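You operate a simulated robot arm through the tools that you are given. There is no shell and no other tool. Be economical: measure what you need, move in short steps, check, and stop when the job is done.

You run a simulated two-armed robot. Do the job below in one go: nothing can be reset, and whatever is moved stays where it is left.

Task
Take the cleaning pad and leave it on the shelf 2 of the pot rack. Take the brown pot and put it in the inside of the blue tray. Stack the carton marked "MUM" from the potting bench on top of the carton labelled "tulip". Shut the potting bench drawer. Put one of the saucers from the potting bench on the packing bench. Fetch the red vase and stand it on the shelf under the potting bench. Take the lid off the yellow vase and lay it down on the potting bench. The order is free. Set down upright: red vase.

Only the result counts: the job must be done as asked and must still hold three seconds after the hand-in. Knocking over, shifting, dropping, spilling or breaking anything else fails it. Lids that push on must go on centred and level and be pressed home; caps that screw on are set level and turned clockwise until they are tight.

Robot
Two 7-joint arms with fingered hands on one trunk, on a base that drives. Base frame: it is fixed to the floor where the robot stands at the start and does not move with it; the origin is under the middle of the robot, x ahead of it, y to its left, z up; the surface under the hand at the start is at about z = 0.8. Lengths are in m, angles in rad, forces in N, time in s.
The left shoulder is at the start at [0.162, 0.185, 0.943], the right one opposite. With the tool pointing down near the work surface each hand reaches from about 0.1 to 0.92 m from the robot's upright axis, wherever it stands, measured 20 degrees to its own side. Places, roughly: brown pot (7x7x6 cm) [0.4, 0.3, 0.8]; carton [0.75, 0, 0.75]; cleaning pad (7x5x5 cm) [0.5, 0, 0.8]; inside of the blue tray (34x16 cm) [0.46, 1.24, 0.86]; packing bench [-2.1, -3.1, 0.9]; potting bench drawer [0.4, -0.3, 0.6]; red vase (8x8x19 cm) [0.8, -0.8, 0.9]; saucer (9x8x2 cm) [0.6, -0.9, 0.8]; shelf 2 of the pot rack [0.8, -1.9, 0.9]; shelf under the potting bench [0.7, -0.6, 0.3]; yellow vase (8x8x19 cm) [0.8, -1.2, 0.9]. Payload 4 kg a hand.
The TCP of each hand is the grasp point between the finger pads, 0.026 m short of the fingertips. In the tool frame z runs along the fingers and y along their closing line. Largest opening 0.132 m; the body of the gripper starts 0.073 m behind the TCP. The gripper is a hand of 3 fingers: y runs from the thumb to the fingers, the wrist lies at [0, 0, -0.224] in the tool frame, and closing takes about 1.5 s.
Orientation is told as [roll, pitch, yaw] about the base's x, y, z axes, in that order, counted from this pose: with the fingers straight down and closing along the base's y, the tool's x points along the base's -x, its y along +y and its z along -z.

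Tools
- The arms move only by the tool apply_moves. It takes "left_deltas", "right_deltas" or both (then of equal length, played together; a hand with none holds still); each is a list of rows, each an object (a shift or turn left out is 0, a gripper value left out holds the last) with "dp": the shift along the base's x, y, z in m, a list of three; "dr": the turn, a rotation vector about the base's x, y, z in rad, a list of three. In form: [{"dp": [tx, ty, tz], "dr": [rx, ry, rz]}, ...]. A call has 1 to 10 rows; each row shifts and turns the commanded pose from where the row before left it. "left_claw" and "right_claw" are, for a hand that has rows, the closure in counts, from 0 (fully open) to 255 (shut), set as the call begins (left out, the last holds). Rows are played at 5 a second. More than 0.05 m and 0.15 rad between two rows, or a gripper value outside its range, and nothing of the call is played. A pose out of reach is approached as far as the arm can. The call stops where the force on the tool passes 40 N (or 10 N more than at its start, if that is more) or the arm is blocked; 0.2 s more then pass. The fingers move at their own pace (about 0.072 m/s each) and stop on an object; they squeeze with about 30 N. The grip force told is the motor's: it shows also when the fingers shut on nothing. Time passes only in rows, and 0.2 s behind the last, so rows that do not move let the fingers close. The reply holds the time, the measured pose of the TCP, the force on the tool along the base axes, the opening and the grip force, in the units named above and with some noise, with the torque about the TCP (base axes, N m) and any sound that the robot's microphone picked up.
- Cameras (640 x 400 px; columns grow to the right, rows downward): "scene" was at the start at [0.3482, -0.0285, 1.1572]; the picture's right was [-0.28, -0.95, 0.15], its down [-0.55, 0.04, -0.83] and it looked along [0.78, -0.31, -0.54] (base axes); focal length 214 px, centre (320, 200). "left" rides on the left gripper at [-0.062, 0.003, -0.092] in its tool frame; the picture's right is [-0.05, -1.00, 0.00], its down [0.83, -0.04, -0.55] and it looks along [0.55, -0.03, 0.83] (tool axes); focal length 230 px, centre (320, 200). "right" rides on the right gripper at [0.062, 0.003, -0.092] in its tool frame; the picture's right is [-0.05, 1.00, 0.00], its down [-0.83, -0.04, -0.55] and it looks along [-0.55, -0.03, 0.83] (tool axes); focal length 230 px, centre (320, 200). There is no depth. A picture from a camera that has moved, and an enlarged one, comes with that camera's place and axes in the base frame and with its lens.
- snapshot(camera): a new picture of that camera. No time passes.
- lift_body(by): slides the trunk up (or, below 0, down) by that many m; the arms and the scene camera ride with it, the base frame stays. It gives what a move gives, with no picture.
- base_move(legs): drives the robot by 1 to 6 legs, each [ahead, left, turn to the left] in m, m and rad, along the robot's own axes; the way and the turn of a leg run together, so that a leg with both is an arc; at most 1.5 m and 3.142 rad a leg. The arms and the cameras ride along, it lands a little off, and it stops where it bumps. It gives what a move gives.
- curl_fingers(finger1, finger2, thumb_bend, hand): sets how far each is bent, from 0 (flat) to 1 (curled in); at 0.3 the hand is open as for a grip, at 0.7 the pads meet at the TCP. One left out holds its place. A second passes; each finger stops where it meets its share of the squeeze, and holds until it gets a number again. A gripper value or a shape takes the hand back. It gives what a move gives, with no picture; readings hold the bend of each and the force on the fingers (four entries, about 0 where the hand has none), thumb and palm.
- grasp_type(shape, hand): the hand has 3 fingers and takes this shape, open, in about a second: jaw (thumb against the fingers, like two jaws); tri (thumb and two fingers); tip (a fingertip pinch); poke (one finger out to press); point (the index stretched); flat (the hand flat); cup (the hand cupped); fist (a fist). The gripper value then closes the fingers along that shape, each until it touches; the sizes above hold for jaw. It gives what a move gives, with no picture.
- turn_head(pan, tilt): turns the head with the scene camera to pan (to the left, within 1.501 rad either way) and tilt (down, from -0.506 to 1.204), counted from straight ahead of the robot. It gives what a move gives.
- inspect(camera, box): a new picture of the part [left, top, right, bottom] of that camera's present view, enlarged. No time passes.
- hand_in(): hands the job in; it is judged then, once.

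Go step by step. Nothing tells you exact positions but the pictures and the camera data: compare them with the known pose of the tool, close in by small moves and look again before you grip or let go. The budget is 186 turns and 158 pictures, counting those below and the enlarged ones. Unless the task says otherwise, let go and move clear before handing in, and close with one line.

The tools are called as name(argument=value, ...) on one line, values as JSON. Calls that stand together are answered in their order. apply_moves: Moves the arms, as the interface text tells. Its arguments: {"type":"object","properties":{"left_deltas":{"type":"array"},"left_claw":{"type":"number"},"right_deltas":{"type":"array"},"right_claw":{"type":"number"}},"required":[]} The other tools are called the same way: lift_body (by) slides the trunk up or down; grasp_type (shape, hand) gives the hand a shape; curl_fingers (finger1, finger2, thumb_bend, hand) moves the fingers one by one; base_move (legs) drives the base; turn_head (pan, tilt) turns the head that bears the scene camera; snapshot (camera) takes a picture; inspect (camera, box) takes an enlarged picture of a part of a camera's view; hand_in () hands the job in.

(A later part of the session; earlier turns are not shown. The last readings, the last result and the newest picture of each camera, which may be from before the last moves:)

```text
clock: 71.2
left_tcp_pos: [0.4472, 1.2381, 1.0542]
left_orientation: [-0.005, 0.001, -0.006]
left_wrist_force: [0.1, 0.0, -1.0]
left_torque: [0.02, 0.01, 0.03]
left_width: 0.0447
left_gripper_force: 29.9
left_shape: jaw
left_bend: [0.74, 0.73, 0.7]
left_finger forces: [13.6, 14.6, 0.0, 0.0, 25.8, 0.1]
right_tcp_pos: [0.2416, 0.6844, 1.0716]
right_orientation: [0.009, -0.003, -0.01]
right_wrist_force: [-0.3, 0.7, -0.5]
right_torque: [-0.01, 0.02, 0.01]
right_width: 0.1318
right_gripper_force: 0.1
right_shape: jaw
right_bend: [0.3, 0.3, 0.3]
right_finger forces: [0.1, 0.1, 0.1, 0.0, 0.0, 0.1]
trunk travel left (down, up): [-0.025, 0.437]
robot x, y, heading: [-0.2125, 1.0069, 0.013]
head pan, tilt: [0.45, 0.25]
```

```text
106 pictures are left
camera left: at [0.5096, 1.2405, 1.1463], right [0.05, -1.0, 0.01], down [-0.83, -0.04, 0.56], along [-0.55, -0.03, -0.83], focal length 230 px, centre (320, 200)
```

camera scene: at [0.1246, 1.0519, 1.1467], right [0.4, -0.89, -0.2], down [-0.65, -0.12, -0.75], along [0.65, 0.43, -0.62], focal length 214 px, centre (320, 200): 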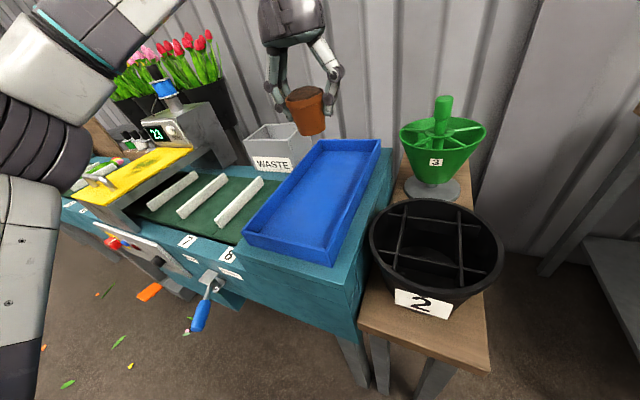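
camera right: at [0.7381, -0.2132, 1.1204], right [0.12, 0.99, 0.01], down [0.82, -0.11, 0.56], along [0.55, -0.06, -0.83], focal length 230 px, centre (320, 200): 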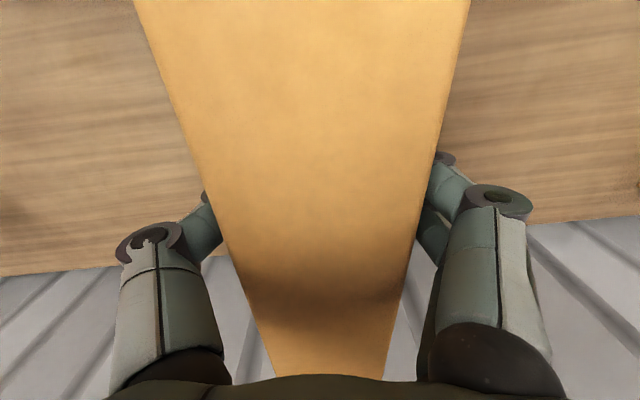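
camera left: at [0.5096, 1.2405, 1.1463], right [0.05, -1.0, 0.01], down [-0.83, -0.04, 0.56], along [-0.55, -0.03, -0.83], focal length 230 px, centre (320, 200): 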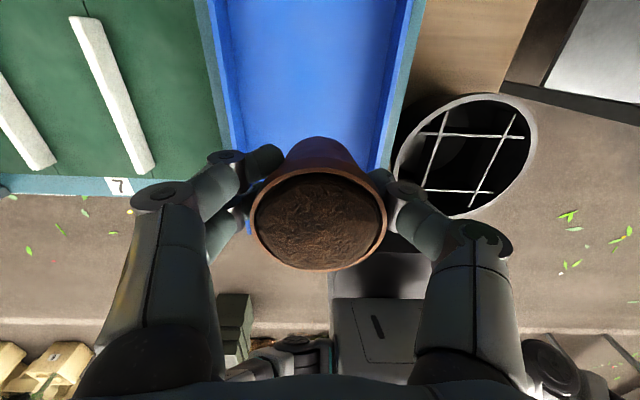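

The pot hangs over the tray's middle, maybe 1 cm too far right. I correct and lower it until it touches.

apply_moves(left_deltas=[{"dp": [0, 0.008, -0.03]}, {"dp": [0, 0, -0.04]}, {"dp": [0, 0, -0.04]}, {"dp": [0, 0, -0.015]}, {"dp": [0, 0, -0.008]}, {"dp": [0, 0, 0]}])

snapshot(camera="scene")

```text
clock: 72.6
left_tcp_pos: [0.4454, 1.2437, 0.9208]
left_orientation: [-0.002, -0.002, -0.006]
left_wrist_force: [-0.8, -0.4, -0.6]
left_torque: [0.03, 0.0, -0.01]
left_width: 0.0449
left_gripper_force: 29.6
left_shape: jaw
left_bend: [0.74, 0.73, 0.7]
left_finger forces: [13.8, 14.6, 0.0, 0.0, 25.8, 0.1]
right_tcp_pos: [0.2392, 0.6824, 1.0734]
right_orientation: [0.01, -0.004, -0.011]
right_wrist_force: [-0.4, 1.2, 0.2]
right_torque: [-0.01, -0.01, 0.01]
right_width: 0.1318
right_gripper_force: 0.0
right_shape: jaw
right_bend: [0.3, 0.3, 0.3]
right_finger forces: [0.0, 0.0, 0.0, 0.1, 0.0, 0.0]
trunk travel left (down, up): [-0.025, 0.437]
robot x, y, heading: [-0.2141, 1.007, 0.015]
head pan, tilt: [0.45, 0.25]
```

```text
105 pictures are left
camera scene: at [0.1232, 1.0512, 1.1475], right [0.4, -0.89, -0.2], down [-0.65, -0.12, -0.76], along [0.65, 0.43, -0.62], focal length 214 px, centre (320, 200)
```

scene: 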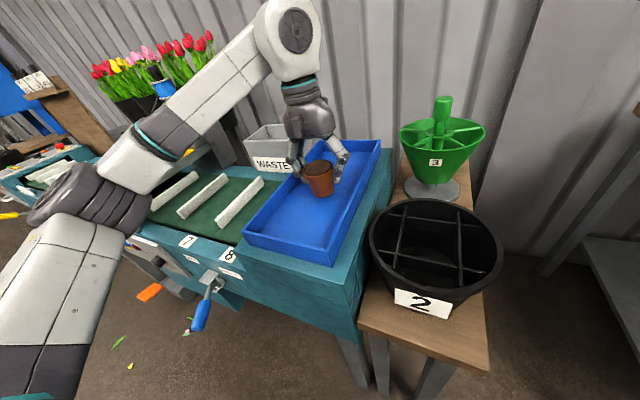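

Not touching yet. I lower further in small steps until the force shows contact.

apply_moves(left_deltas=[{"dp": [0, 0, -0.006]}, {"dp": [0, 0, -0.005]}, {"dp": [0, 0, -0.004]}, {"dp": [0, 0, -0.004]}, {"dp": [0, 0, 0]}])

```text
clock: 73.8
left_tcp_pos: [0.4436, 1.2426, 0.9062]
left_orientation: [-0.007, -0.01, -0.006]
left_wrist_force: [11.1, 1.9, 33.7]
left_torque: [0.07, -0.13, -0.03]
left_width: 0.0459
left_gripper_force: 29.8
left_shape: jaw
left_bend: [0.74, 0.74, 0.71]
left_finger forces: [18.3, 16.1, 0.0, 0.1, 30.5, 0.0]
right_tcp_pos: [0.2379, 0.6823, 1.0746]
right_orientation: [0.012, -0.008, -0.011]
right_wrist_force: [-0.2, -0.3, -0.3]
right_torque: [-0.03, -0.03, 0.01]
right_width: 0.1321
right_gripper_force: 0.1
right_shape: jaw
right_bend: [0.3, 0.3, 0.3]
right_finger forces: [0.0, 0.0, 0.0, 0.0, 0.1, 0.0]
trunk travel left (down, up): [-0.025, 0.437]
robot x, y, heading: [-0.2157, 1.0055, 0.017]
head pan, tilt: [0.45, 0.25]
```

Contact is clear. I ease off, open partly and lift away.

apply_moves(left_deltas=[{"dp": [0, 0, 0.003]}, {"dp": [0, 0, 0]}])

apply_moves(left_deltas=[{"dp": [0, 0, 0]}, {"dp": [0, 0, 0]}, {"dp": [0, 0, 0]}, {"dp": [0, 0, 0]}, {"dp": [0, 0, 0.02]}, {"dp": [0, 0, 0.03]}, {"dp": [0, 0, 0.04]}, {"dp": [0, 0, 0.04]}, {"dp": [0, 0, 0.04]}, {"dp": [0, 0, 0.04]}], left_claw=60)

snapshot(camera="scene")

```text
clock: 74.4
left_tcp_pos: [0.4434, 1.2447, 0.9055]
left_orientation: [-0.004, -0.004, -0.006]
left_wrist_force: [7.4, -0.6, 28.3]
left_torque: [-0.04, -0.02, 0.03]
left_width: 0.0462
left_gripper_force: 29.8
left_shape: jaw
left_bend: [0.75, 0.74, 0.71]
left_finger forces: [16.5, 15.5, 0.1, 0.1, 30.7, 0.1]
right_tcp_pos: [0.2378, 0.6827, 1.075]
right_orientation: [0.012, -0.007, -0.01]
right_wrist_force: [0.4, -0.5, 0.0]
right_torque: [0.0, 0.0, 0.05]
right_width: 0.1317
right_gripper_force: 0.2
right_shape: jaw
right_bend: [0.3, 0.3, 0.3]
right_finger forces: [0.0, 0.0, 0.1, 0.0, 0.0, 0.0]
trunk travel left (down, up): [-0.025, 0.437]
robot x, y, heading: [-0.2143, 1.0074, 0.014]
head pan, tilt: [0.45, 0.25]
```

```text
clock: 76.6
left_tcp_pos: [0.442, 1.2407, 1.1178]
left_orientation: [-0.003, -0.004, -0.006]
left_wrist_force: [-1.1, -0.8, -0.9]
left_torque: [0.02, -0.06, 0.01]
left_width: 0.1007
left_gripper_force: 0.0
left_shape: jaw
left_bend: [0.63, 0.63, 0.59]
left_finger forces: [0.1, 0.0, 0.0, 0.0, 0.0, 0.0]
right_tcp_pos: [0.2372, 0.6834, 1.0753]
right_orientation: [0.013, -0.007, -0.01]
right_wrist_force: [-0.6, -0.6, -0.1]
right_torque: [0.02, -0.02, -0.02]
right_width: 0.132
right_gripper_force: 0.0
right_shape: jaw
right_bend: [0.3, 0.3, 0.3]
right_finger forces: [0.0, 0.0, 0.1, 0.1, 0.1, 0.0]
trunk travel left (down, up): [-0.025, 0.437]
robot x, y, heading: [-0.2153, 1.0017, 0.011]
head pan, tilt: [0.45, 0.25]
```

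```text
104 pictures are left
camera scene: at [0.1217, 1.0502, 1.1483], right [0.4, -0.89, -0.2], down [-0.64, -0.12, -0.76], along [0.65, 0.43, -0.62], focal length 214 px, centre (320, 200)
```

scene: 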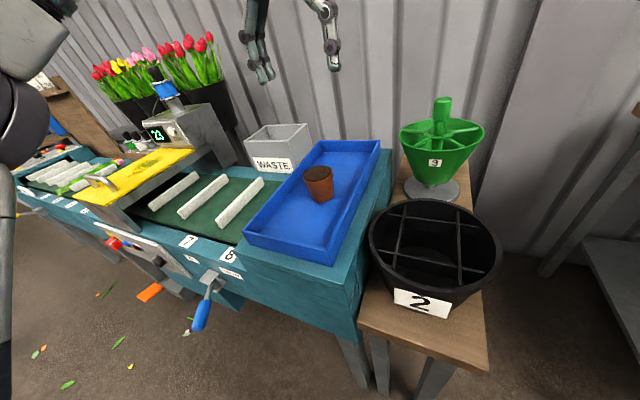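

The brown pot stands in the blue tray. I draw the left hand back and drive over to the cleaning pad.

apply_moves(left_deltas=[{"dp": [-0.03, -0.035, 0]}, {"dp": [-0.03, -0.035, 0]}, {"dp": [-0.03, -0.035, 0]}, {"dp": [-0.03, -0.035, 0]}, {"dp": [-0.03, -0.035, 0]}, {"dp": [-0.03, -0.035, 0]}, {"dp": [-0.03, -0.03, 0]}, {"dp": [-0.01, 0, 0]}], left_claw=0)

base_move(legs=[[0, -1.1, 0], [0.2, 0, 0]])

turn_head(pan=0.1, tilt=0.5)

snapshot(camera="scene")

snapshot(camera="left")

```text
clock: 78.4
left_tcp_pos: [0.2244, 1.0035, 1.1135]
left_orientation: [-0.004, -0.002, -0.004]
left_wrist_force: [-0.2, 0.0, -0.3]
left_torque: [0.01, -0.02, 0.01]
left_width: 0.1318
left_gripper_force: 0.0
left_shape: jaw
left_bend: [0.3, 0.3, 0.3]
left_finger forces: [0.0, 0.0, 0.0, 0.1, 0.1, 0.0]
right_tcp_pos: [0.2394, 0.6841, 1.0735]
right_orientation: [0.011, -0.002, -0.01]
right_wrist_force: [-0.3, 0.6, -0.7]
right_torque: [0.03, 0.01, 0.01]
right_width: 0.132
right_gripper_force: 0.0
right_shape: jaw
right_bend: [0.3, 0.3, 0.3]
right_finger forces: [0.0, 0.0, 0.0, 0.0, 0.0, 0.0]
trunk travel left (down, up): [-0.025, 0.437]
robot x, y, heading: [-0.2145, 1.0032, 0.017]
head pan, tilt: [0.45, 0.25]
```

```text
clock: 85.1
left_tcp_pos: [0.4305, -0.0763, 1.1145]
left_orientation: [-0.003, 0.0, -0.026]
left_wrist_force: [-0.4, -0.1, 0.1]
left_torque: [-0.02, 0.0, 0.02]
left_width: 0.1317
left_gripper_force: 0.1
left_shape: jaw
left_bend: [0.3, 0.3, 0.3]
left_finger forces: [0.0, 0.0, 0.0, 0.0, 0.0, 0.0]
right_tcp_pos: [0.4391, -0.3942, 1.0731]
right_orientation: [0.01, -0.005, -0.03]
right_wrist_force: [-0.1, 1.1, 0.2]
right_torque: [-0.01, 0.04, -0.02]
right_width: 0.1319
right_gripper_force: 0.0
right_shape: jaw
right_bend: [0.3, 0.3, 0.3]
right_finger forces: [0.0, 0.0, 0.1, 0.1, 0.0, 0.0]
trunk travel left (down, up): [-0.025, 0.437]
robot x, y, heading: [-0.0104, -0.0656, -0.007]
head pan, tilt: [0.45, 0.25]
```

```text
clock: 85.9
left_tcp_pos: [0.4296, -0.0749, 1.1151]
left_orientation: [-0.004, -0.003, -0.026]
left_wrist_force: [0.0, -0.9, 1.2]
left_torque: [-0.03, -0.03, 0.0]
left_width: 0.1319
left_gripper_force: 0.1
left_shape: jaw
left_bend: [0.3, 0.3, 0.3]
left_finger forces: [0.1, 0.1, 0.1, 0.1, 0.1, 0.1]
right_tcp_pos: [0.4372, -0.3947, 1.0742]
right_orientation: [0.012, -0.006, -0.028]
right_wrist_force: [0.8, 0.1, 0.0]
right_torque: [-0.01, 0.02, -0.01]
right_width: 0.1317
right_gripper_force: 0.1
right_shape: jaw
right_bend: [0.3, 0.3, 0.3]
right_finger forces: [0.0, 0.1, 0.0, 0.1, 0.0, 0.0]
trunk travel left (down, up): [-0.025, 0.437]
robot x, y, heading: [-0.0109, -0.0646, -0.01]
head pan, tilt: [0.099, 0.499]
```

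```text
103 pictures are left
camera scene: at [0.3242, -0.0569, 1.1241], right [0.08, -1.0, -0.05], down [-0.83, -0.04, -0.56], along [0.55, 0.08, -0.83], focal length 214 px, centre (320, 200)
```

scene: 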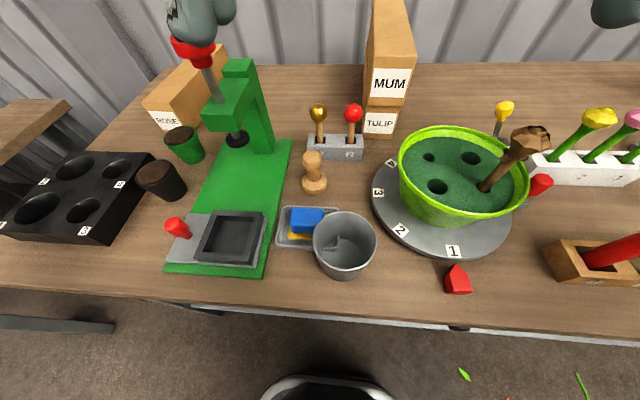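

```text
102 pictures are left
camera left: at [0.4924, -0.0731, 1.2075], right [0.03, -1.0, 0.0], down [-0.83, -0.02, 0.55], along [-0.55, -0.02, -0.83], focal length 230 px, centre (320, 200)
```

left: 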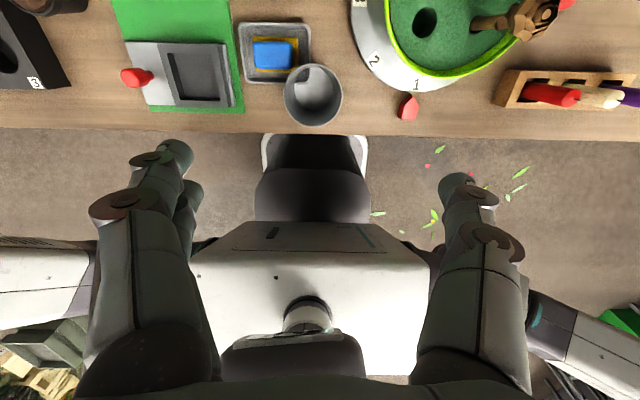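

The pad sits in the little grey tray with the mug at its front-right. I zoom in with both cameras.

inspect(camera="left", box=[220, 0, 360, 140])

inspect(camera="scene", box=[240, 160, 400, 300])

```text
2.86 times, centred on (290, 70) of left
camera zoom: at [0.4924, -0.0731, 1.2075], right [0.03, -1.0, 0.0], down [-0.83, -0.02, 0.55], along [-0.55, -0.02, -0.83], focal length 657 px, centre (406, 571)
```

zoom: 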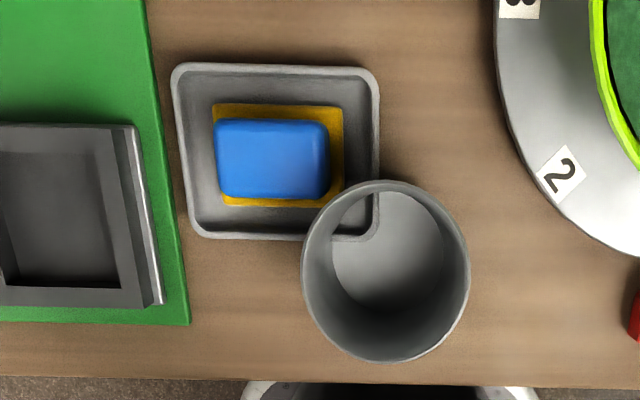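

```text
2.86 times, centred on (320, 230) of scene
camera zoom: at [0.3242, -0.0569, 1.1241], right [0.08, -1.0, -0.05], down [-0.83, -0.04, -0.56], along [0.55, 0.08, -0.83], focal length 613 px, centre (320, 114)
```

zoom: 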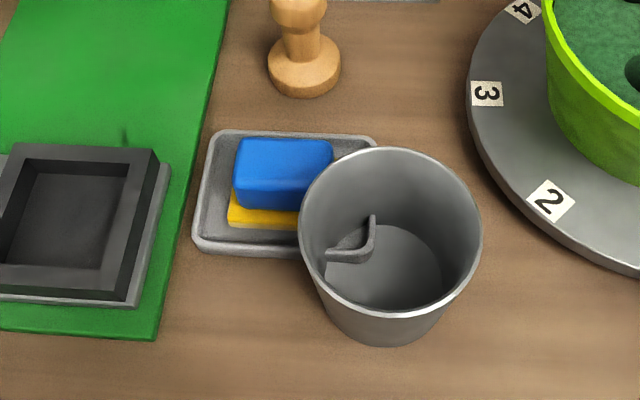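

The pad top is near (0.481, -0.012, 0.845). I'll grip it fore-and-aft with the thumb toward me, clear of the mug, so I turn the left hand a quarter turn clockwise above it.

apply_moves(left_deltas=[{"dp": [0.005, 0.007, 0], "dr": [0, 0, -0.14]}, {"dp": [0.005, 0.007, 0], "dr": [0, 0, -0.14]}, {"dp": [0.005, 0.007, 0], "dr": [0, 0, -0.14]}, {"dp": [0.005, 0.007, 0], "dr": [0, 0, -0.14]}, {"dp": [0.005, 0.007, -0.02], "dr": [0, 0, -0.14]}, {"dp": [0.005, 0.007, -0.02], "dr": [0, 0, -0.14]}, {"dp": [0.005, 0.007, -0.02], "dr": [0, 0, -0.14]}, {"dp": [0.005, 0.007, -0.02], "dr": [0, 0, -0.14]}, {"dp": [0.005, 0.007, -0.03], "dr": [0, 0, -0.14]}, {"dp": [0.006, 0.005, -0.03], "dr": [0, 0, -0.14]}], left_claw=130)

apply_moves(left_deltas=[{"dp": [0, 0, -0.02], "dr": [0, 0, -0.14]}, {"dp": [0, 0, 0]}])

snapshot(camera="left")

snapshot(camera="scene")

```text
clock: 88.1
left_tcp_pos: [0.4809, -0.006, 0.9733]
left_orientation: [-0.005, -0.001, -1.429]
left_wrist_force: [0.0, 1.3, 0.9]
left_torque: [-0.03, -0.02, 0.01]
left_width: 0.0652
left_gripper_force: 0.1
left_shape: jaw
left_bend: [0.73, 0.73, 0.7]
left_finger forces: [0.1, 0.1, 0.1, 0.0, 0.0, 0.0]
right_tcp_pos: [0.4391, -0.3944, 1.0724]
right_orientation: [0.01, -0.003, -0.03]
right_wrist_force: [0.4, 0.5, 0.1]
right_torque: [0.0, 0.0, 0.0]
right_width: 0.1318
right_gripper_force: 0.2
right_shape: jaw
right_bend: [0.3, 0.3, 0.3]
right_finger forces: [0.1, 0.0, 0.0, 0.0, 0.1, 0.1]
trunk travel left (down, up): [-0.025, 0.437]
robot x, y, heading: [-0.0094, -0.0632, -0.005]
head pan, tilt: [0.099, 0.499]
```

```text
clock: 88.7
left_tcp_pos: [0.4813, -0.008, 0.9544]
left_orientation: [-0.004, -0.002, -1.569]
left_wrist_force: [0.0, 0.6, 0.0]
left_torque: [0.02, -0.02, 0.01]
left_width: 0.0653
left_gripper_force: 0.0
left_shape: jaw
left_bend: [0.73, 0.73, 0.7]
left_finger forces: [0.0, 0.0, 0.0, 0.1, 0.1, 0.1]
right_tcp_pos: [0.4378, -0.3942, 1.0734]
right_orientation: [0.011, -0.005, -0.029]
right_wrist_force: [-0.7, 0.7, -0.5]
right_torque: [0.0, -0.04, 0.02]
right_width: 0.132
right_gripper_force: 0.0
right_shape: jaw
right_bend: [0.3, 0.3, 0.3]
right_finger forces: [0.1, 0.0, 0.1, 0.1, 0.1, 0.1]
trunk travel left (down, up): [-0.025, 0.437]
robot x, y, heading: [-0.009, -0.0648, -0.01]
head pan, tilt: [0.099, 0.499]
```

```text
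99 pictures are left
camera left: at [0.4857, -0.0685, 1.0477], right [-1.0, -0.05, 0.0], down [-0.04, 0.83, 0.55], along [-0.03, 0.55, -0.83], focal length 230 px, centre (320, 200)
```

left: 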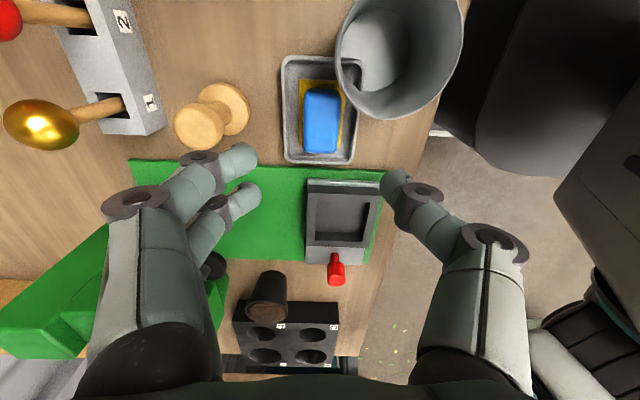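

```text
98 pictures are left
camera scene: at [0.3239, -0.0571, 1.1243], right [0.08, -1.0, -0.05], down [-0.83, -0.04, -0.56], along [0.55, 0.08, -0.83], focal length 214 px, centre (320, 200)
```

scene: 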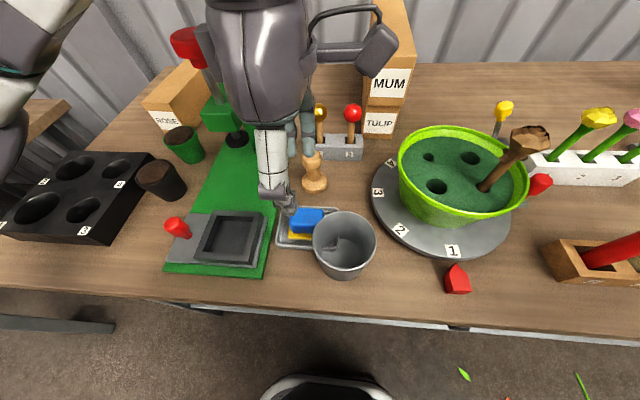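

The wooden stamp stands right behind the pad, where the fingers would bulge. I narrow the opening and tilt the hand so its top leans toward me before coming down.

apply_moves(left_deltas=[{"dp": [0, 0.001, 0], "dr": [0, -0.12, 0]}, {"dp": [0, 0.001, 0], "dr": [0, -0.12, 0]}, {"dp": [-0.001, 0, -0.02], "dr": [0, -0.11, 0]}, {"dp": [-0.001, 0, -0.02]}, {"dp": [0, 0, 0]}], left_claw=158)

snapshot(camera="left")

inspect(camera="scene", box=[220, 130, 400, 290])

```text
clock: 89.9
left_tcp_pos: [0.4789, -0.005, 0.915]
left_orientation: [0.346, -0.002, -1.568]
left_wrist_force: [1.0, -0.1, 0.8]
left_torque: [-0.02, 0.02, -0.01]
left_width: 0.0507
left_gripper_force: 0.0
left_shape: jaw
left_bend: [0.73, 0.73, 0.7]
left_finger forces: [0.1, 0.0, 0.0, 0.0, 0.0, 0.1]
right_tcp_pos: [0.4382, -0.3947, 1.0736]
right_orientation: [0.012, -0.007, -0.028]
right_wrist_force: [0.1, 0.2, 0.4]
right_torque: [0.01, -0.01, -0.01]
right_width: 0.1319
right_gripper_force: 0.0
right_shape: jaw
right_bend: [0.3, 0.3, 0.3]
right_finger forces: [0.0, 0.1, 0.0, 0.0, 0.0, 0.0]
trunk travel left (down, up): [-0.025, 0.437]
robot x, y, heading: [-0.0104, -0.0646, -0.009]
head pan, tilt: [0.099, 0.499]
```

```text
97 pictures are left
camera left: at [0.4518, -0.0658, 1.0041], right [-0.94, -0.06, -0.34], down [-0.23, 0.83, 0.51], along [0.25, 0.55, -0.79], focal length 230 px, centre (320, 200)
```

left: 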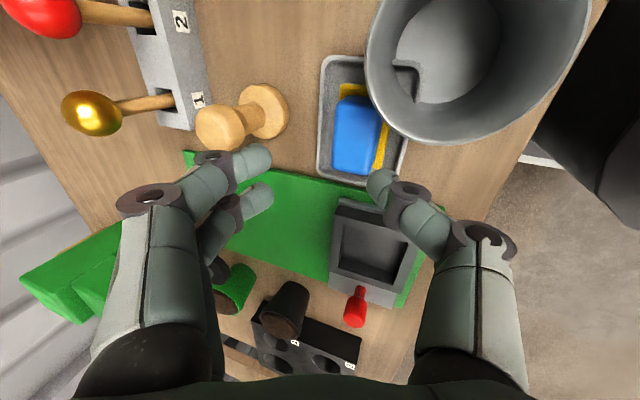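

```text
2.50 times, centred on (310, 210) of scene
camera zoom: at [0.3242, -0.057, 1.1241], right [0.08, -1.0, -0.05], down [-0.83, -0.04, -0.56], along [0.55, 0.08, -0.83], focal length 536 px, centre (345, 175)
```

zoom: 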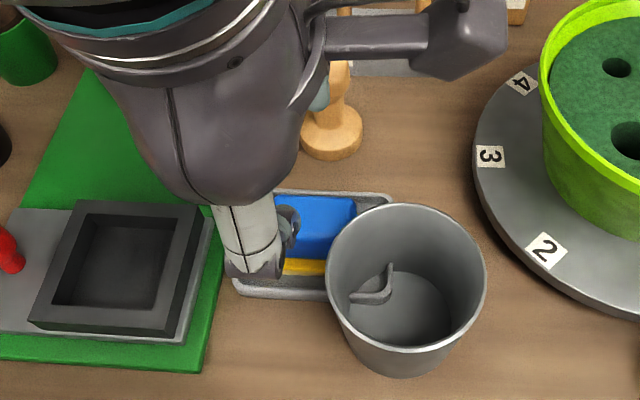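

The pad centre reads (0.478, -0.017). I nudge the hand that way and go down to just over the pad, then look once more.

apply_moves(left_deltas=[{"dp": [0, -0.004, -0.02]}, {"dp": [0, 0, -0.02]}, {"dp": [0, 0, -0.015]}, {"dp": [0, 0, 0]}])

snapshot(camera="left")

inspect(camera="scene", box=[220, 130, 400, 290])

```text
clock: 90.9
left_tcp_pos: [0.4798, -0.0081, 0.8585]
left_orientation: [0.346, -0.003, -1.569]
left_wrist_force: [0.7, -0.8, -1.3]
left_torque: [0.01, 0.0, -0.02]
left_width: 0.0507
left_gripper_force: 0.1
left_shape: jaw
left_bend: [0.73, 0.73, 0.7]
left_finger forces: [0.1, 0.0, 0.0, 0.0, 0.0, 0.0]
right_tcp_pos: [0.4382, -0.3945, 1.0736]
right_orientation: [0.009, -0.006, -0.03]
right_wrist_force: [0.5, -0.1, -0.1]
right_torque: [0.0, -0.03, 0.0]
right_width: 0.132
right_gripper_force: 0.0
right_shape: jaw
right_bend: [0.3, 0.3, 0.3]
right_finger forces: [0.0, 0.0, 0.0, 0.1, 0.0, 0.0]
trunk travel left (down, up): [-0.025, 0.437]
robot x, y, heading: [-0.0094, -0.0608, -0.004]
head pan, tilt: [0.099, 0.499]
```

```text
95 pictures are left
camera left: at [0.4526, -0.0697, 0.9483], right [-0.94, -0.06, -0.34], down [-0.23, 0.83, 0.51], along [0.25, 0.55, -0.79], focal length 230 px, centre (320, 200)
```

left: 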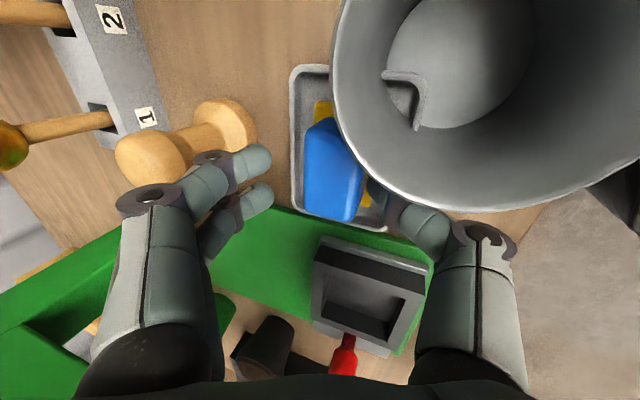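

```text
2.50 times, centred on (310, 210) of scene
camera zoom: at [0.3243, -0.0569, 1.1241], right [0.08, -1.0, -0.05], down [-0.83, -0.04, -0.56], along [0.55, 0.08, -0.83], focal length 536 px, centre (345, 175)
```

zoom: 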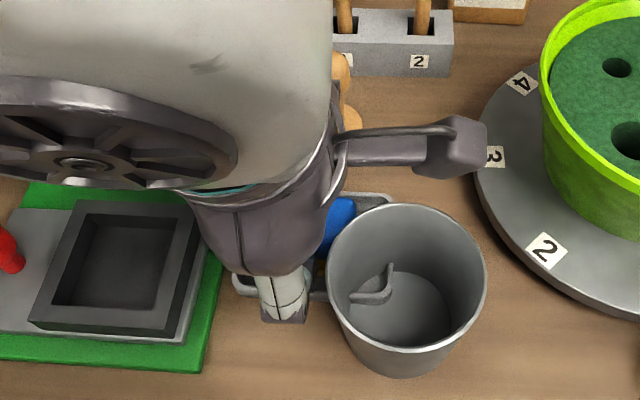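

The fingers straddle the blue part with the thumb just clear of the mug. I go one centimetre lower and close.

apply_moves(left_deltas=[{"dp": [0, 0.002, -0.006]}, {"dp": [0, 0, -0.006]}, {"dp": [0, 0, 0]}])

apply_moves(left_deltas=[{"dp": [0, 0, 0]}, {"dp": [0, 0, 0]}, {"dp": [0, 0, 0]}, {"dp": [0, 0, 0]}, {"dp": [0, 0, 0]}], left_claw=255)

snapshot(camera="left")

```text
clock: 91.7
left_tcp_pos: [0.4804, -0.0079, 0.8486]
left_orientation: [0.344, -0.002, -1.566]
left_wrist_force: [-1.0, 0.5, 4.3]
left_torque: [-0.02, 0.12, 0.0]
left_width: 0.0495
left_gripper_force: 0.0
left_shape: jaw
left_bend: [0.73, 0.73, 0.7]
left_finger forces: [0.0, 0.1, 0.0, 0.0, 3.9, 0.1]
right_tcp_pos: [0.4377, -0.3961, 1.0728]
right_orientation: [0.011, -0.005, -0.029]
right_wrist_force: [-0.2, -0.3, -1.1]
right_torque: [0.02, -0.01, 0.05]
right_width: 0.1318
right_gripper_force: 0.0
right_shape: jaw
right_bend: [0.3, 0.3, 0.3]
right_finger forces: [0.1, 0.0, 0.0, 0.0, 0.0, 0.1]
trunk travel left (down, up): [-0.025, 0.437]
robot x, y, heading: [-0.0125, -0.0661, -0.006]
head pan, tilt: [0.099, 0.499]
```

```text
clock: 92.9
left_tcp_pos: [0.4798, -0.0082, 0.8493]
left_orientation: [0.348, -0.002, -1.567]
left_wrist_force: [0.9, 0.7, 15.3]
left_torque: [0.03, 0.25, -0.06]
left_width: 0.0288
left_gripper_force: 30.6
left_shape: jaw
left_bend: [0.73, 0.73, 0.7]
left_finger forces: [14.2, 14.2, 0.1, 0.1, 29.9, 0.1]
right_tcp_pos: [0.4368, -0.3941, 1.0745]
right_orientation: [0.01, -0.004, -0.028]
right_wrist_force: [0.4, 0.0, -0.9]
right_torque: [0.01, -0.02, -0.03]
right_width: 0.1324
right_gripper_force: 0.1
right_shape: jaw
right_bend: [0.3, 0.3, 0.3]
right_finger forces: [0.0, 0.0, 0.1, 0.0, 0.1, 0.0]
trunk travel left (down, up): [-0.025, 0.437]
robot x, y, heading: [-0.0083, -0.063, -0.009]
head pan, tilt: [0.099, 0.499]
```

```text
93 pictures are left
camera left: at [0.4516, -0.0688, 0.9371], right [-0.94, -0.06, -0.34], down [-0.23, 0.83, 0.5], along [0.25, 0.55, -0.79], focal length 230 px, centre (320, 200)
```

left: 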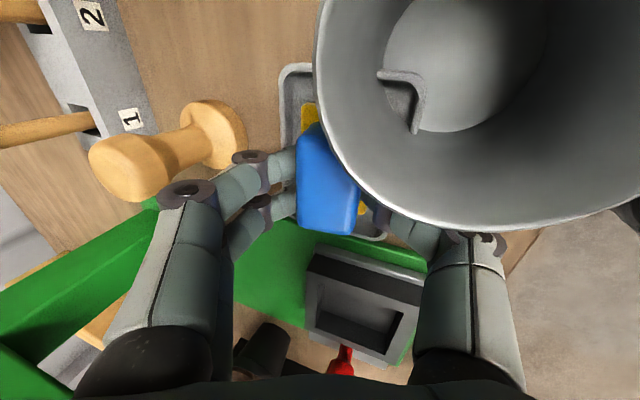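

The pad is gripped. I lift slowly, easing away from the mug's rim.

apply_moves(left_deltas=[{"dp": [0, 0, 0.004]}, {"dp": [0, 0.003, 0.005]}, {"dp": [0, 0.003, 0.006]}, {"dp": [0, 0.002, 0.01]}, {"dp": [0, 0, 0]}])

snapshot(camera="left")

inspect(camera="scene", box=[220, 130, 400, 290])

```text
clock: 94.1
left_tcp_pos: [0.479, 0.0005, 0.8722]
left_orientation: [0.343, 0.001, -1.568]
left_wrist_force: [0.6, -1.0, 0.6]
left_torque: [0.0, 0.01, 0.04]
left_width: 0.0277
left_gripper_force: 29.7
left_shape: jaw
left_bend: [0.73, 0.73, 0.7]
left_finger forces: [12.8, 12.7, 0.0, 0.0, 25.5, 0.1]
right_tcp_pos: [0.4387, -0.3934, 1.0731]
right_orientation: [0.011, -0.003, -0.029]
right_wrist_force: [0.4, 0.5, 0.0]
right_torque: [0.03, 0.0, -0.04]
right_width: 0.1318
right_gripper_force: 0.0
right_shape: jaw
right_bend: [0.3, 0.3, 0.3]
right_finger forces: [0.0, 0.0, 0.0, 0.0, 0.0, 0.0]
trunk travel left (down, up): [-0.025, 0.437]
robot x, y, heading: [-0.0102, -0.062, -0.007]
head pan, tilt: [0.099, 0.499]
```

```text
92 pictures are left
camera left: at [0.4522, -0.0607, 0.9611], right [-0.94, -0.06, -0.34], down [-0.23, 0.83, 0.51], along [0.25, 0.55, -0.79], focal length 230 px, centre (320, 200)
```

left: 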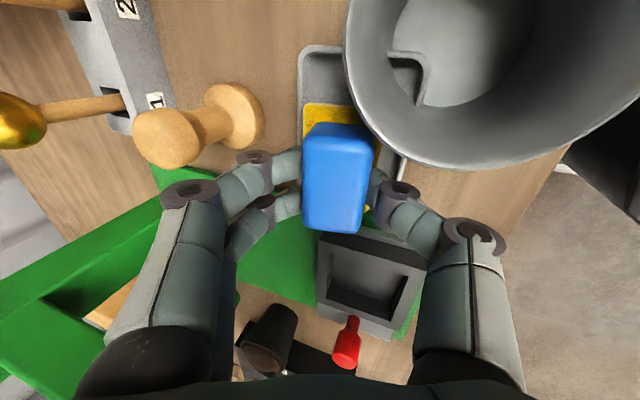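

```text
2.50 times, centred on (310, 210) of scene
camera zoom: at [0.3246, -0.0569, 1.1239], right [0.08, -1.0, -0.05], down [-0.83, -0.04, -0.56], along [0.55, 0.08, -0.83], focal length 536 px, centre (345, 175)
```

zoom: 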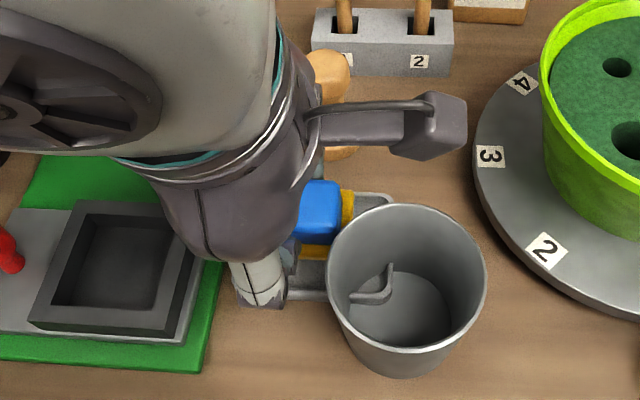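

The pad is clear and nothing else moved. I raise it high and straighten the hand.

apply_moves(left_deltas=[{"dp": [0, 0, 0.03]}, {"dp": [0, 0, 0.04]}, {"dp": [0, 0, 0.04]}, {"dp": [-0.02, 0, 0.04], "dr": [0, 0.12, 0]}, {"dp": [-0.03, 0, 0.03], "dr": [0, 0.12, 0]}, {"dp": [-0.03, 0, 0.03], "dr": [0, 0.11, 0]}, {"dp": [-0.02, 0.03, 0], "dr": [0, 0, 0.1]}])

base_move(legs=[[-0.3, 0, 0], [0, -1.1, 0]])

turn_head(pan=-0.5, tilt=0.0)

snapshot(camera="scene")

```text
clock: 95.7
left_tcp_pos: [0.3788, 0.0338, 1.0827]
left_orientation: [-0.005, -0.004, -1.465]
left_wrist_force: [-0.4, 0.5, -0.9]
left_torque: [-0.03, -0.05, 0.0]
left_width: 0.0276
left_gripper_force: 29.9
left_shape: jaw
left_bend: [0.73, 0.73, 0.7]
left_finger forces: [12.8, 12.9, 0.1, 0.1, 25.5, 0.0]
right_tcp_pos: [0.4383, -0.3919, 1.0733]
right_orientation: [0.008, -0.005, -0.03]
right_wrist_force: [-0.1, 1.0, -0.2]
right_torque: [-0.04, -0.01, -0.02]
right_width: 0.132
right_gripper_force: 0.1
right_shape: jaw
right_bend: [0.3, 0.3, 0.3]
right_finger forces: [0.1, 0.0, 0.0, 0.0, 0.1, 0.0]
trunk travel left (down, up): [-0.025, 0.437]
robot x, y, heading: [-0.0095, -0.0682, -0.007]
head pan, tilt: [0.099, 0.499]
```

```text
clock: 103.1
left_tcp_pos: [0.077, -1.0782, 1.0824]
left_orientation: [-0.004, -0.002, -1.46]
left_wrist_force: [-0.1, -0.4, 0.0]
left_torque: [0.01, -0.02, -0.01]
left_width: 0.0271
left_gripper_force: 29.9
left_shape: jaw
left_bend: [0.73, 0.73, 0.7]
left_finger forces: [12.9, 12.9, 0.1, 0.0, 25.4, 0.0]
right_tcp_pos: [0.1394, -1.5034, 1.0738]
right_orientation: [0.01, -0.004, -0.024]
right_wrist_force: [0.0, 0.0, 0.5]
right_torque: [0.0, 0.01, 0.03]
right_width: 0.1321
right_gripper_force: 0.1
right_shape: jaw
right_bend: [0.3, 0.3, 0.3]
right_finger forces: [0.0, 0.0, 0.0, 0.0, 0.0, 0.1]
trunk travel left (down, up): [-0.025, 0.437]
robot x, y, heading: [-0.3152, -1.1738, -0.005]
head pan, tilt: [0.099, 0.499]
```

```text
clock: 104.1
left_tcp_pos: [0.0781, -1.0784, 1.082]
left_orientation: [-0.004, 0.001, -1.459]
left_wrist_force: [0.8, 0.3, -0.5]
left_torque: [-0.04, 0.02, 0.03]
left_width: 0.0274
left_gripper_force: 30.6
left_shape: jaw
left_bend: [0.73, 0.73, 0.7]
left_finger forces: [12.8, 12.8, 0.1, 0.1, 25.4, 0.1]
right_tcp_pos: [0.1387, -1.5026, 1.074]
right_orientation: [0.011, -0.005, -0.022]
right_wrist_force: [0.4, -1.2, 0.7]
right_torque: [-0.01, -0.01, 0.0]
right_width: 0.1319
right_gripper_force: 0.0
right_shape: jaw
right_bend: [0.3, 0.3, 0.3]
right_finger forces: [0.0, 0.0, 0.1, 0.1, 0.0, 0.0]
trunk travel left (down, up): [-0.025, 0.437]
robot x, y, heading: [-0.3163, -1.18, -0.0]
head pan, tilt: [-0.499, 0.0]
```

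```text
90 pictures are left
camera scene: at [0.0337, -1.2182, 1.1701], right [-0.42, -0.88, 0.22], down [-0.46, 0.0, -0.89], along [0.78, -0.48, -0.41], focal length 214 px, centre (320, 200)
```

scene: 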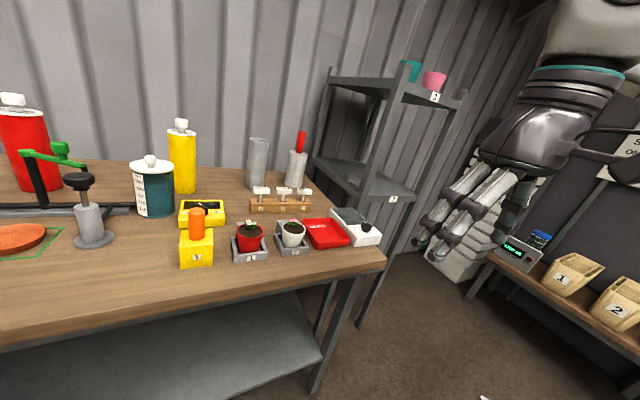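

The pot rack is visible with its upper shelf (cups) and an empty middle shelf. I zoom in to read the labels.

inspect(camera="scene", box=[290, 50, 490, 250])

```text
2.00 times, centred on (390, 150) of scene
camera zoom: at [0.0337, -1.2182, 1.1701], right [-0.42, -0.88, 0.22], down [-0.46, 0.0, -0.89], along [0.78, -0.48, -0.41], focal length 429 px, centre (180, 300)
```

zoom: 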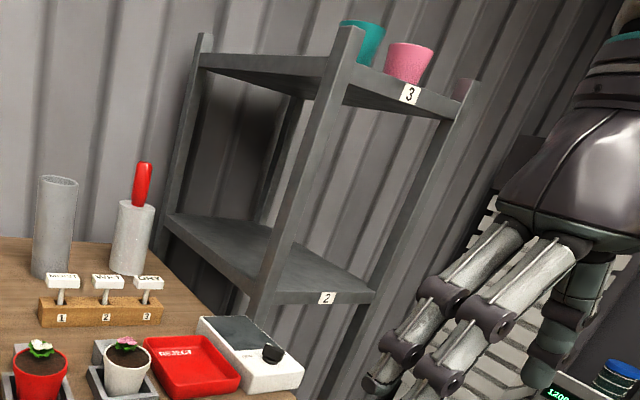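

Shelf "2" is the empty middle one, front edge near x=0.58 at y≈-1.88. I tuck in the right hand and drive in front of the rack.

apply_moves(right_deltas=[{"dp": [-0.03, 0.02, 0.02]}, {"dp": [-0.03, 0.02, 0.02]}, {"dp": [-0.03, 0.02, 0.02]}, {"dp": [-0.03, 0.02, 0]}])

base_move(legs=[[0, -0.62, 0], [0.27, 0, 0]])

turn_head(pan=-0.15, tilt=0.0)

snapshot(camera="scene")

```text
clock: 105.1
left_tcp_pos: [0.0757, -1.0779, 1.0827]
left_orientation: [-0.003, -0.001, -1.461]
left_wrist_force: [-1.0, 0.0, -0.5]
left_torque: [-0.02, 0.01, -0.01]
left_width: 0.0272
left_gripper_force: 29.8
left_shape: jaw
left_bend: [0.73, 0.73, 0.7]
left_finger forces: [12.7, 12.7, 0.0, 0.1, 25.6, 0.0]
right_tcp_pos: [0.0178, -1.4258, 1.1352]
right_orientation: [0.01, -0.006, -0.024]
right_wrist_force: [1.2, -0.8, -0.6]
right_torque: [0.02, -0.01, -0.04]
right_width: 0.132
right_gripper_force: 0.0
right_shape: jaw
right_bend: [0.3, 0.3, 0.3]
right_finger forces: [0.0, 0.0, 0.0, 0.0, 0.1, 0.0]
trunk travel left (down, up): [-0.025, 0.437]
robot x, y, heading: [-0.3117, -1.1753, -0.003]
head pan, tilt: [-0.499, 0.0]
```

```text
clock: 110.1
left_tcp_pos: [0.3421, -1.7131, 1.0825]
left_orientation: [-0.005, -0.001, -1.471]
left_wrist_force: [0.7, 0.3, -1.0]
left_torque: [-0.02, -0.01, 0.03]
left_width: 0.0273
left_gripper_force: 30.2
left_shape: jaw
left_bend: [0.73, 0.73, 0.7]
left_finger forces: [12.8, 12.8, 0.0, 0.0, 25.5, 0.0]
right_tcp_pos: [0.2801, -2.0611, 1.1335]
right_orientation: [0.01, -0.004, -0.035]
right_wrist_force: [0.4, 0.3, -0.1]
right_torque: [-0.02, 0.02, -0.01]
right_width: 0.1321
right_gripper_force: 0.1
right_shape: jaw
right_bend: [0.3, 0.3, 0.3]
right_finger forces: [0.0, 0.1, 0.0, 0.0, 0.0, 0.0]
trunk travel left (down, up): [-0.025, 0.437]
robot x, y, heading: [-0.0455, -1.8069, -0.01]
head pan, tilt: [-0.499, 0.0]
```

```text
clock: 110.9
left_tcp_pos: [0.341, -1.7133, 1.0822]
left_orientation: [-0.004, -0.003, -1.47]
left_wrist_force: [-0.4, 0.7, -0.3]
left_torque: [0.0, -0.02, -0.01]
left_width: 0.0273
left_gripper_force: 30.0
left_shape: jaw
left_bend: [0.73, 0.73, 0.7]
left_finger forces: [12.7, 12.8, 0.0, 0.1, 25.4, 0.1]
right_tcp_pos: [0.2799, -2.0599, 1.1341]
right_orientation: [0.012, -0.005, -0.034]
right_wrist_force: [0.6, -0.2, -0.7]
right_torque: [0.0, -0.02, 0.03]
right_width: 0.132
right_gripper_force: 0.0
right_shape: jaw
right_bend: [0.3, 0.3, 0.3]
right_finger forces: [0.0, 0.1, 0.0, 0.0, 0.0, 0.0]
trunk travel left (down, up): [-0.025, 0.437]
robot x, y, heading: [-0.0479, -1.8082, -0.011]
head pan, tilt: [-0.15, 0.0]
```

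```text
88 pictures are left
camera scene: at [0.306, -1.8235, 1.1656], right [-0.14, -0.99, 0.07], down [-0.46, 0.01, -0.89], along [0.87, -0.16, -0.46], focal length 214 px, centre (320, 200)
```

scene: 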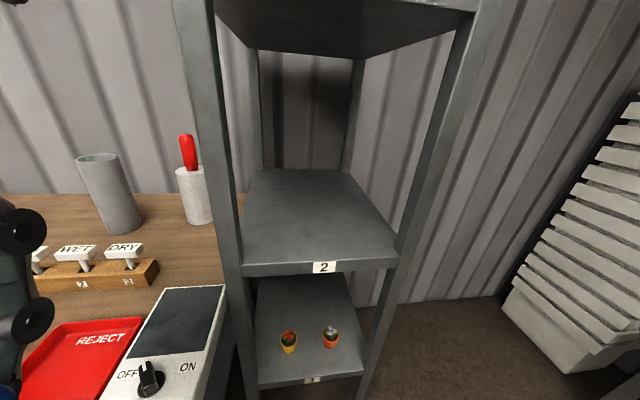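

Shelf 2's top is at about z=0.89, between posts at y=-1.75 and -2.01. I line the left hand up with it, using the same tilt with which I took the pad so the pad stays level.

apply_moves(left_deltas=[{"dp": [0, -0.025, -0.015], "dr": [0, 0, -0.1]}, {"dp": [0, -0.025, -0.015], "dr": [0, -0.116, 0]}, {"dp": [0, -0.025, -0.015], "dr": [0, -0.116, 0]}, {"dp": [0, -0.025, -0.015], "dr": [0, -0.116, 0]}, {"dp": [0.02, -0.025, -0.02]}, {"dp": [0.02, -0.027, -0.02]}, {"dp": [0.03, 0, 0]}, {"dp": [0, 0, 0]}])

snapshot(camera="scene")

snapshot(camera="left")

```text
clock: 111.5
left_tcp_pos: [0.3426, -1.7531, 1.0589]
left_orientation: [0.067, -0.004, -1.563]
left_wrist_force: [1.1, 10.1, 3.0]
left_torque: [-1.22, 0.19, -0.17]
left_width: 0.0275
left_gripper_force: 30.2
left_shape: jaw
left_bend: [0.73, 0.73, 0.7]
left_finger forces: [12.7, 12.8, 0.0, 0.0, 25.7, 0.1]
right_tcp_pos: [0.2799, -2.0612, 1.1345]
right_orientation: [0.01, -0.006, -0.036]
right_wrist_force: [-0.3, 0.5, -0.1]
right_torque: [0.0, -0.04, -0.01]
right_width: 0.132
right_gripper_force: 0.1
right_shape: jaw
right_bend: [0.3, 0.3, 0.3]
right_finger forces: [0.1, 0.0, 0.0, 0.0, 0.0, 0.1]
trunk travel left (down, up): [-0.025, 0.437]
robot x, y, heading: [-0.0484, -1.8094, -0.012]
head pan, tilt: [-0.15, 0.0]
stopped in row 2 (left hand): the force on the tool passed its limit at 64 N (the readings are from after the stop); the commanded pose is now the measured one
```

```text
87 pictures are left
camera scene: at [0.3054, -1.8248, 1.1653], right [-0.16, -0.98, 0.08], down [-0.47, 0.01, -0.88], along [0.87, -0.17, -0.46], focal length 214 px, centre (320, 200)
```

scene: 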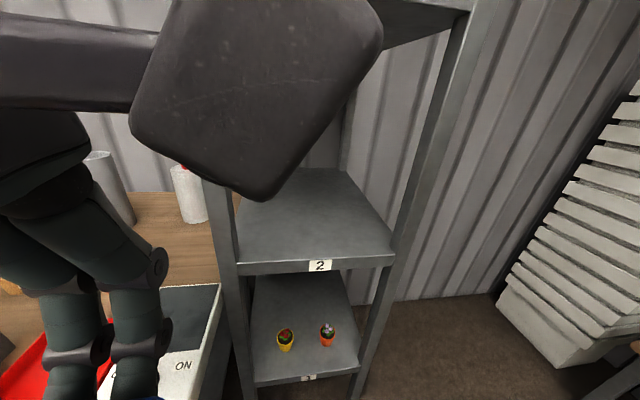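

```text
86 pictures are left
camera left: at [0.3413, -1.8137, 1.152], right [-1.0, -0.06, -0.07], down [-0.09, 0.83, 0.55], along [0.02, 0.55, -0.83], focal length 230 px, centre (320, 200)
```

left: 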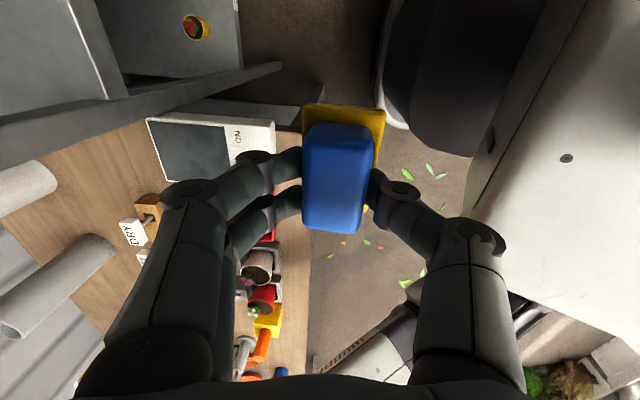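

The hand's camera bracket bumped the robot's own head. I back off, go forward first, and then across.

apply_moves(left_deltas=[{"dp": [0, 0.03, 0]}, {"dp": [0.03, 0.01, -0.01], "dr": [0, -0.1, 0]}, {"dp": [0.04, 0, -0.02], "dr": [0, -0.1, 0]}, {"dp": [0.04, 0, -0.02], "dr": [0, -0.08, 0]}, {"dp": [0.03, 0, -0.02]}, {"dp": [0, 0, 0]}])

snapshot(camera="scene")

```text
clock: 112.9
left_tcp_pos: [0.4841, -1.7134, 0.9896]
left_orientation: [0.349, -0.005, -1.563]
left_wrist_force: [0.1, 0.3, 0.0]
left_torque: [-0.01, -0.04, 0.02]
left_width: 0.0273
left_gripper_force: 30.8
left_shape: jaw
left_bend: [0.73, 0.73, 0.7]
left_finger forces: [12.8, 12.7, 0.0, 0.0, 25.6, 0.1]
right_tcp_pos: [0.2801, -2.0606, 1.1335]
right_orientation: [0.011, -0.005, -0.033]
right_wrist_force: [-0.3, 0.2, -0.6]
right_torque: [0.01, 0.0, 0.01]
right_width: 0.1319
right_gripper_force: 0.0
right_shape: jaw
right_bend: [0.3, 0.3, 0.3]
right_finger forces: [0.0, 0.0, 0.0, 0.1, 0.0, 0.0]
trunk travel left (down, up): [-0.025, 0.437]
robot x, y, heading: [-0.0457, -1.8057, -0.013]
head pan, tilt: [-0.15, 0.0]
```

```text
85 pictures are left
camera scene: at [0.3055, -1.8236, 1.166], right [-0.14, -0.99, 0.07], down [-0.46, 0.01, -0.89], along [0.87, -0.16, -0.46], focal length 214 px, centre (320, 200)
```

scene: 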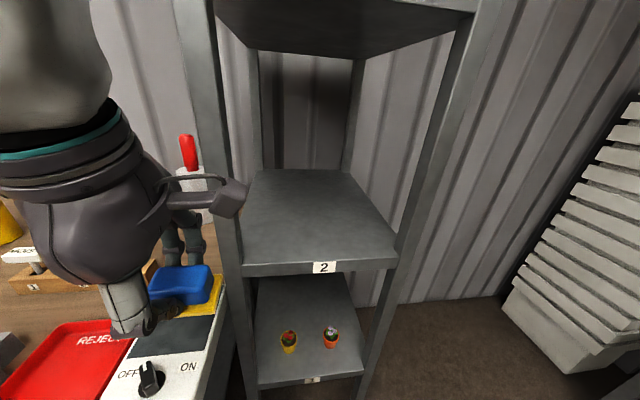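

The post and the head leave little room to cross here. I back the base away, cross over with the arm extended, then drive in.

base_move(legs=[[-0.15, 0, 0]])

apply_moves(left_deltas=[{"dp": [0.03, 0, -0.01]}, {"dp": [0.03, -0.01, -0.01]}, {"dp": [0, -0.03, 0]}, {"dp": [0, -0.03, 0]}, {"dp": [0, -0.03, 0]}, {"dp": [0, -0.03, 0]}, {"dp": [0, -0.025, 0]}, {"dp": [0, 0, 0]}])

snapshot(camera="scene")

```text
clock: 114.3
left_tcp_pos: [0.3335, -1.712, 0.9899]
left_orientation: [0.35, -0.006, -1.566]
left_wrist_force: [-0.1, -0.1, -0.4]
left_torque: [0.02, -0.01, 0.0]
left_width: 0.0272
left_gripper_force: 30.2
left_shape: jaw
left_bend: [0.73, 0.73, 0.7]
left_finger forces: [12.9, 12.8, 0.1, 0.1, 25.7, 0.1]
right_tcp_pos: [0.1267, -2.0589, 1.1342]
right_orientation: [0.009, -0.005, -0.037]
right_wrist_force: [0.2, -0.3, -1.0]
right_torque: [0.01, -0.03, 0.02]
right_width: 0.1321
right_gripper_force: 0.0
right_shape: jaw
right_bend: [0.3, 0.3, 0.3]
right_finger forces: [0.1, 0.1, 0.0, 0.0, 0.0, 0.0]
trunk travel left (down, up): [-0.025, 0.437]
robot x, y, heading: [-0.1984, -1.8033, -0.008]
head pan, tilt: [-0.15, 0.0]
```

```text
clock: 116.1
left_tcp_pos: [0.3929, -1.8661, 0.9692]
left_orientation: [0.346, -0.004, -1.563]
left_wrist_force: [0.3, 0.2, -1.0]
left_torque: [-0.01, 0.02, -0.01]
left_width: 0.0271
left_gripper_force: 29.3
left_shape: jaw
left_bend: [0.73, 0.73, 0.7]
left_finger forces: [12.8, 12.9, 0.0, 0.1, 25.7, 0.1]
right_tcp_pos: [0.1277, -2.0592, 1.1341]
right_orientation: [0.011, -0.004, -0.037]
right_wrist_force: [-0.1, 0.3, -0.4]
right_torque: [-0.01, -0.01, -0.02]
right_width: 0.1321
right_gripper_force: 0.1
right_shape: jaw
right_bend: [0.3, 0.3, 0.3]
right_finger forces: [0.0, 0.0, 0.0, 0.0, 0.0, 0.0]
trunk travel left (down, up): [-0.025, 0.437]
robot x, y, heading: [-0.1966, -1.8034, -0.012]
head pan, tilt: [-0.15, 0.0]
```

```text
84 pictures are left
camera scene: at [0.1547, -1.8218, 1.1655], right [-0.14, -0.99, 0.07], down [-0.46, 0.01, -0.89], along [0.87, -0.16, -0.46], focal length 214 px, centre (320, 200)
```

scene: 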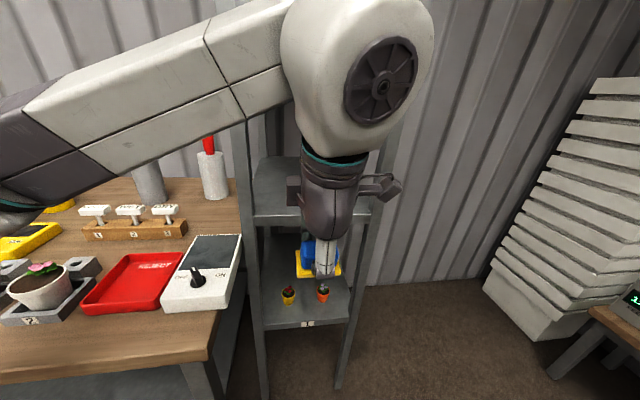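

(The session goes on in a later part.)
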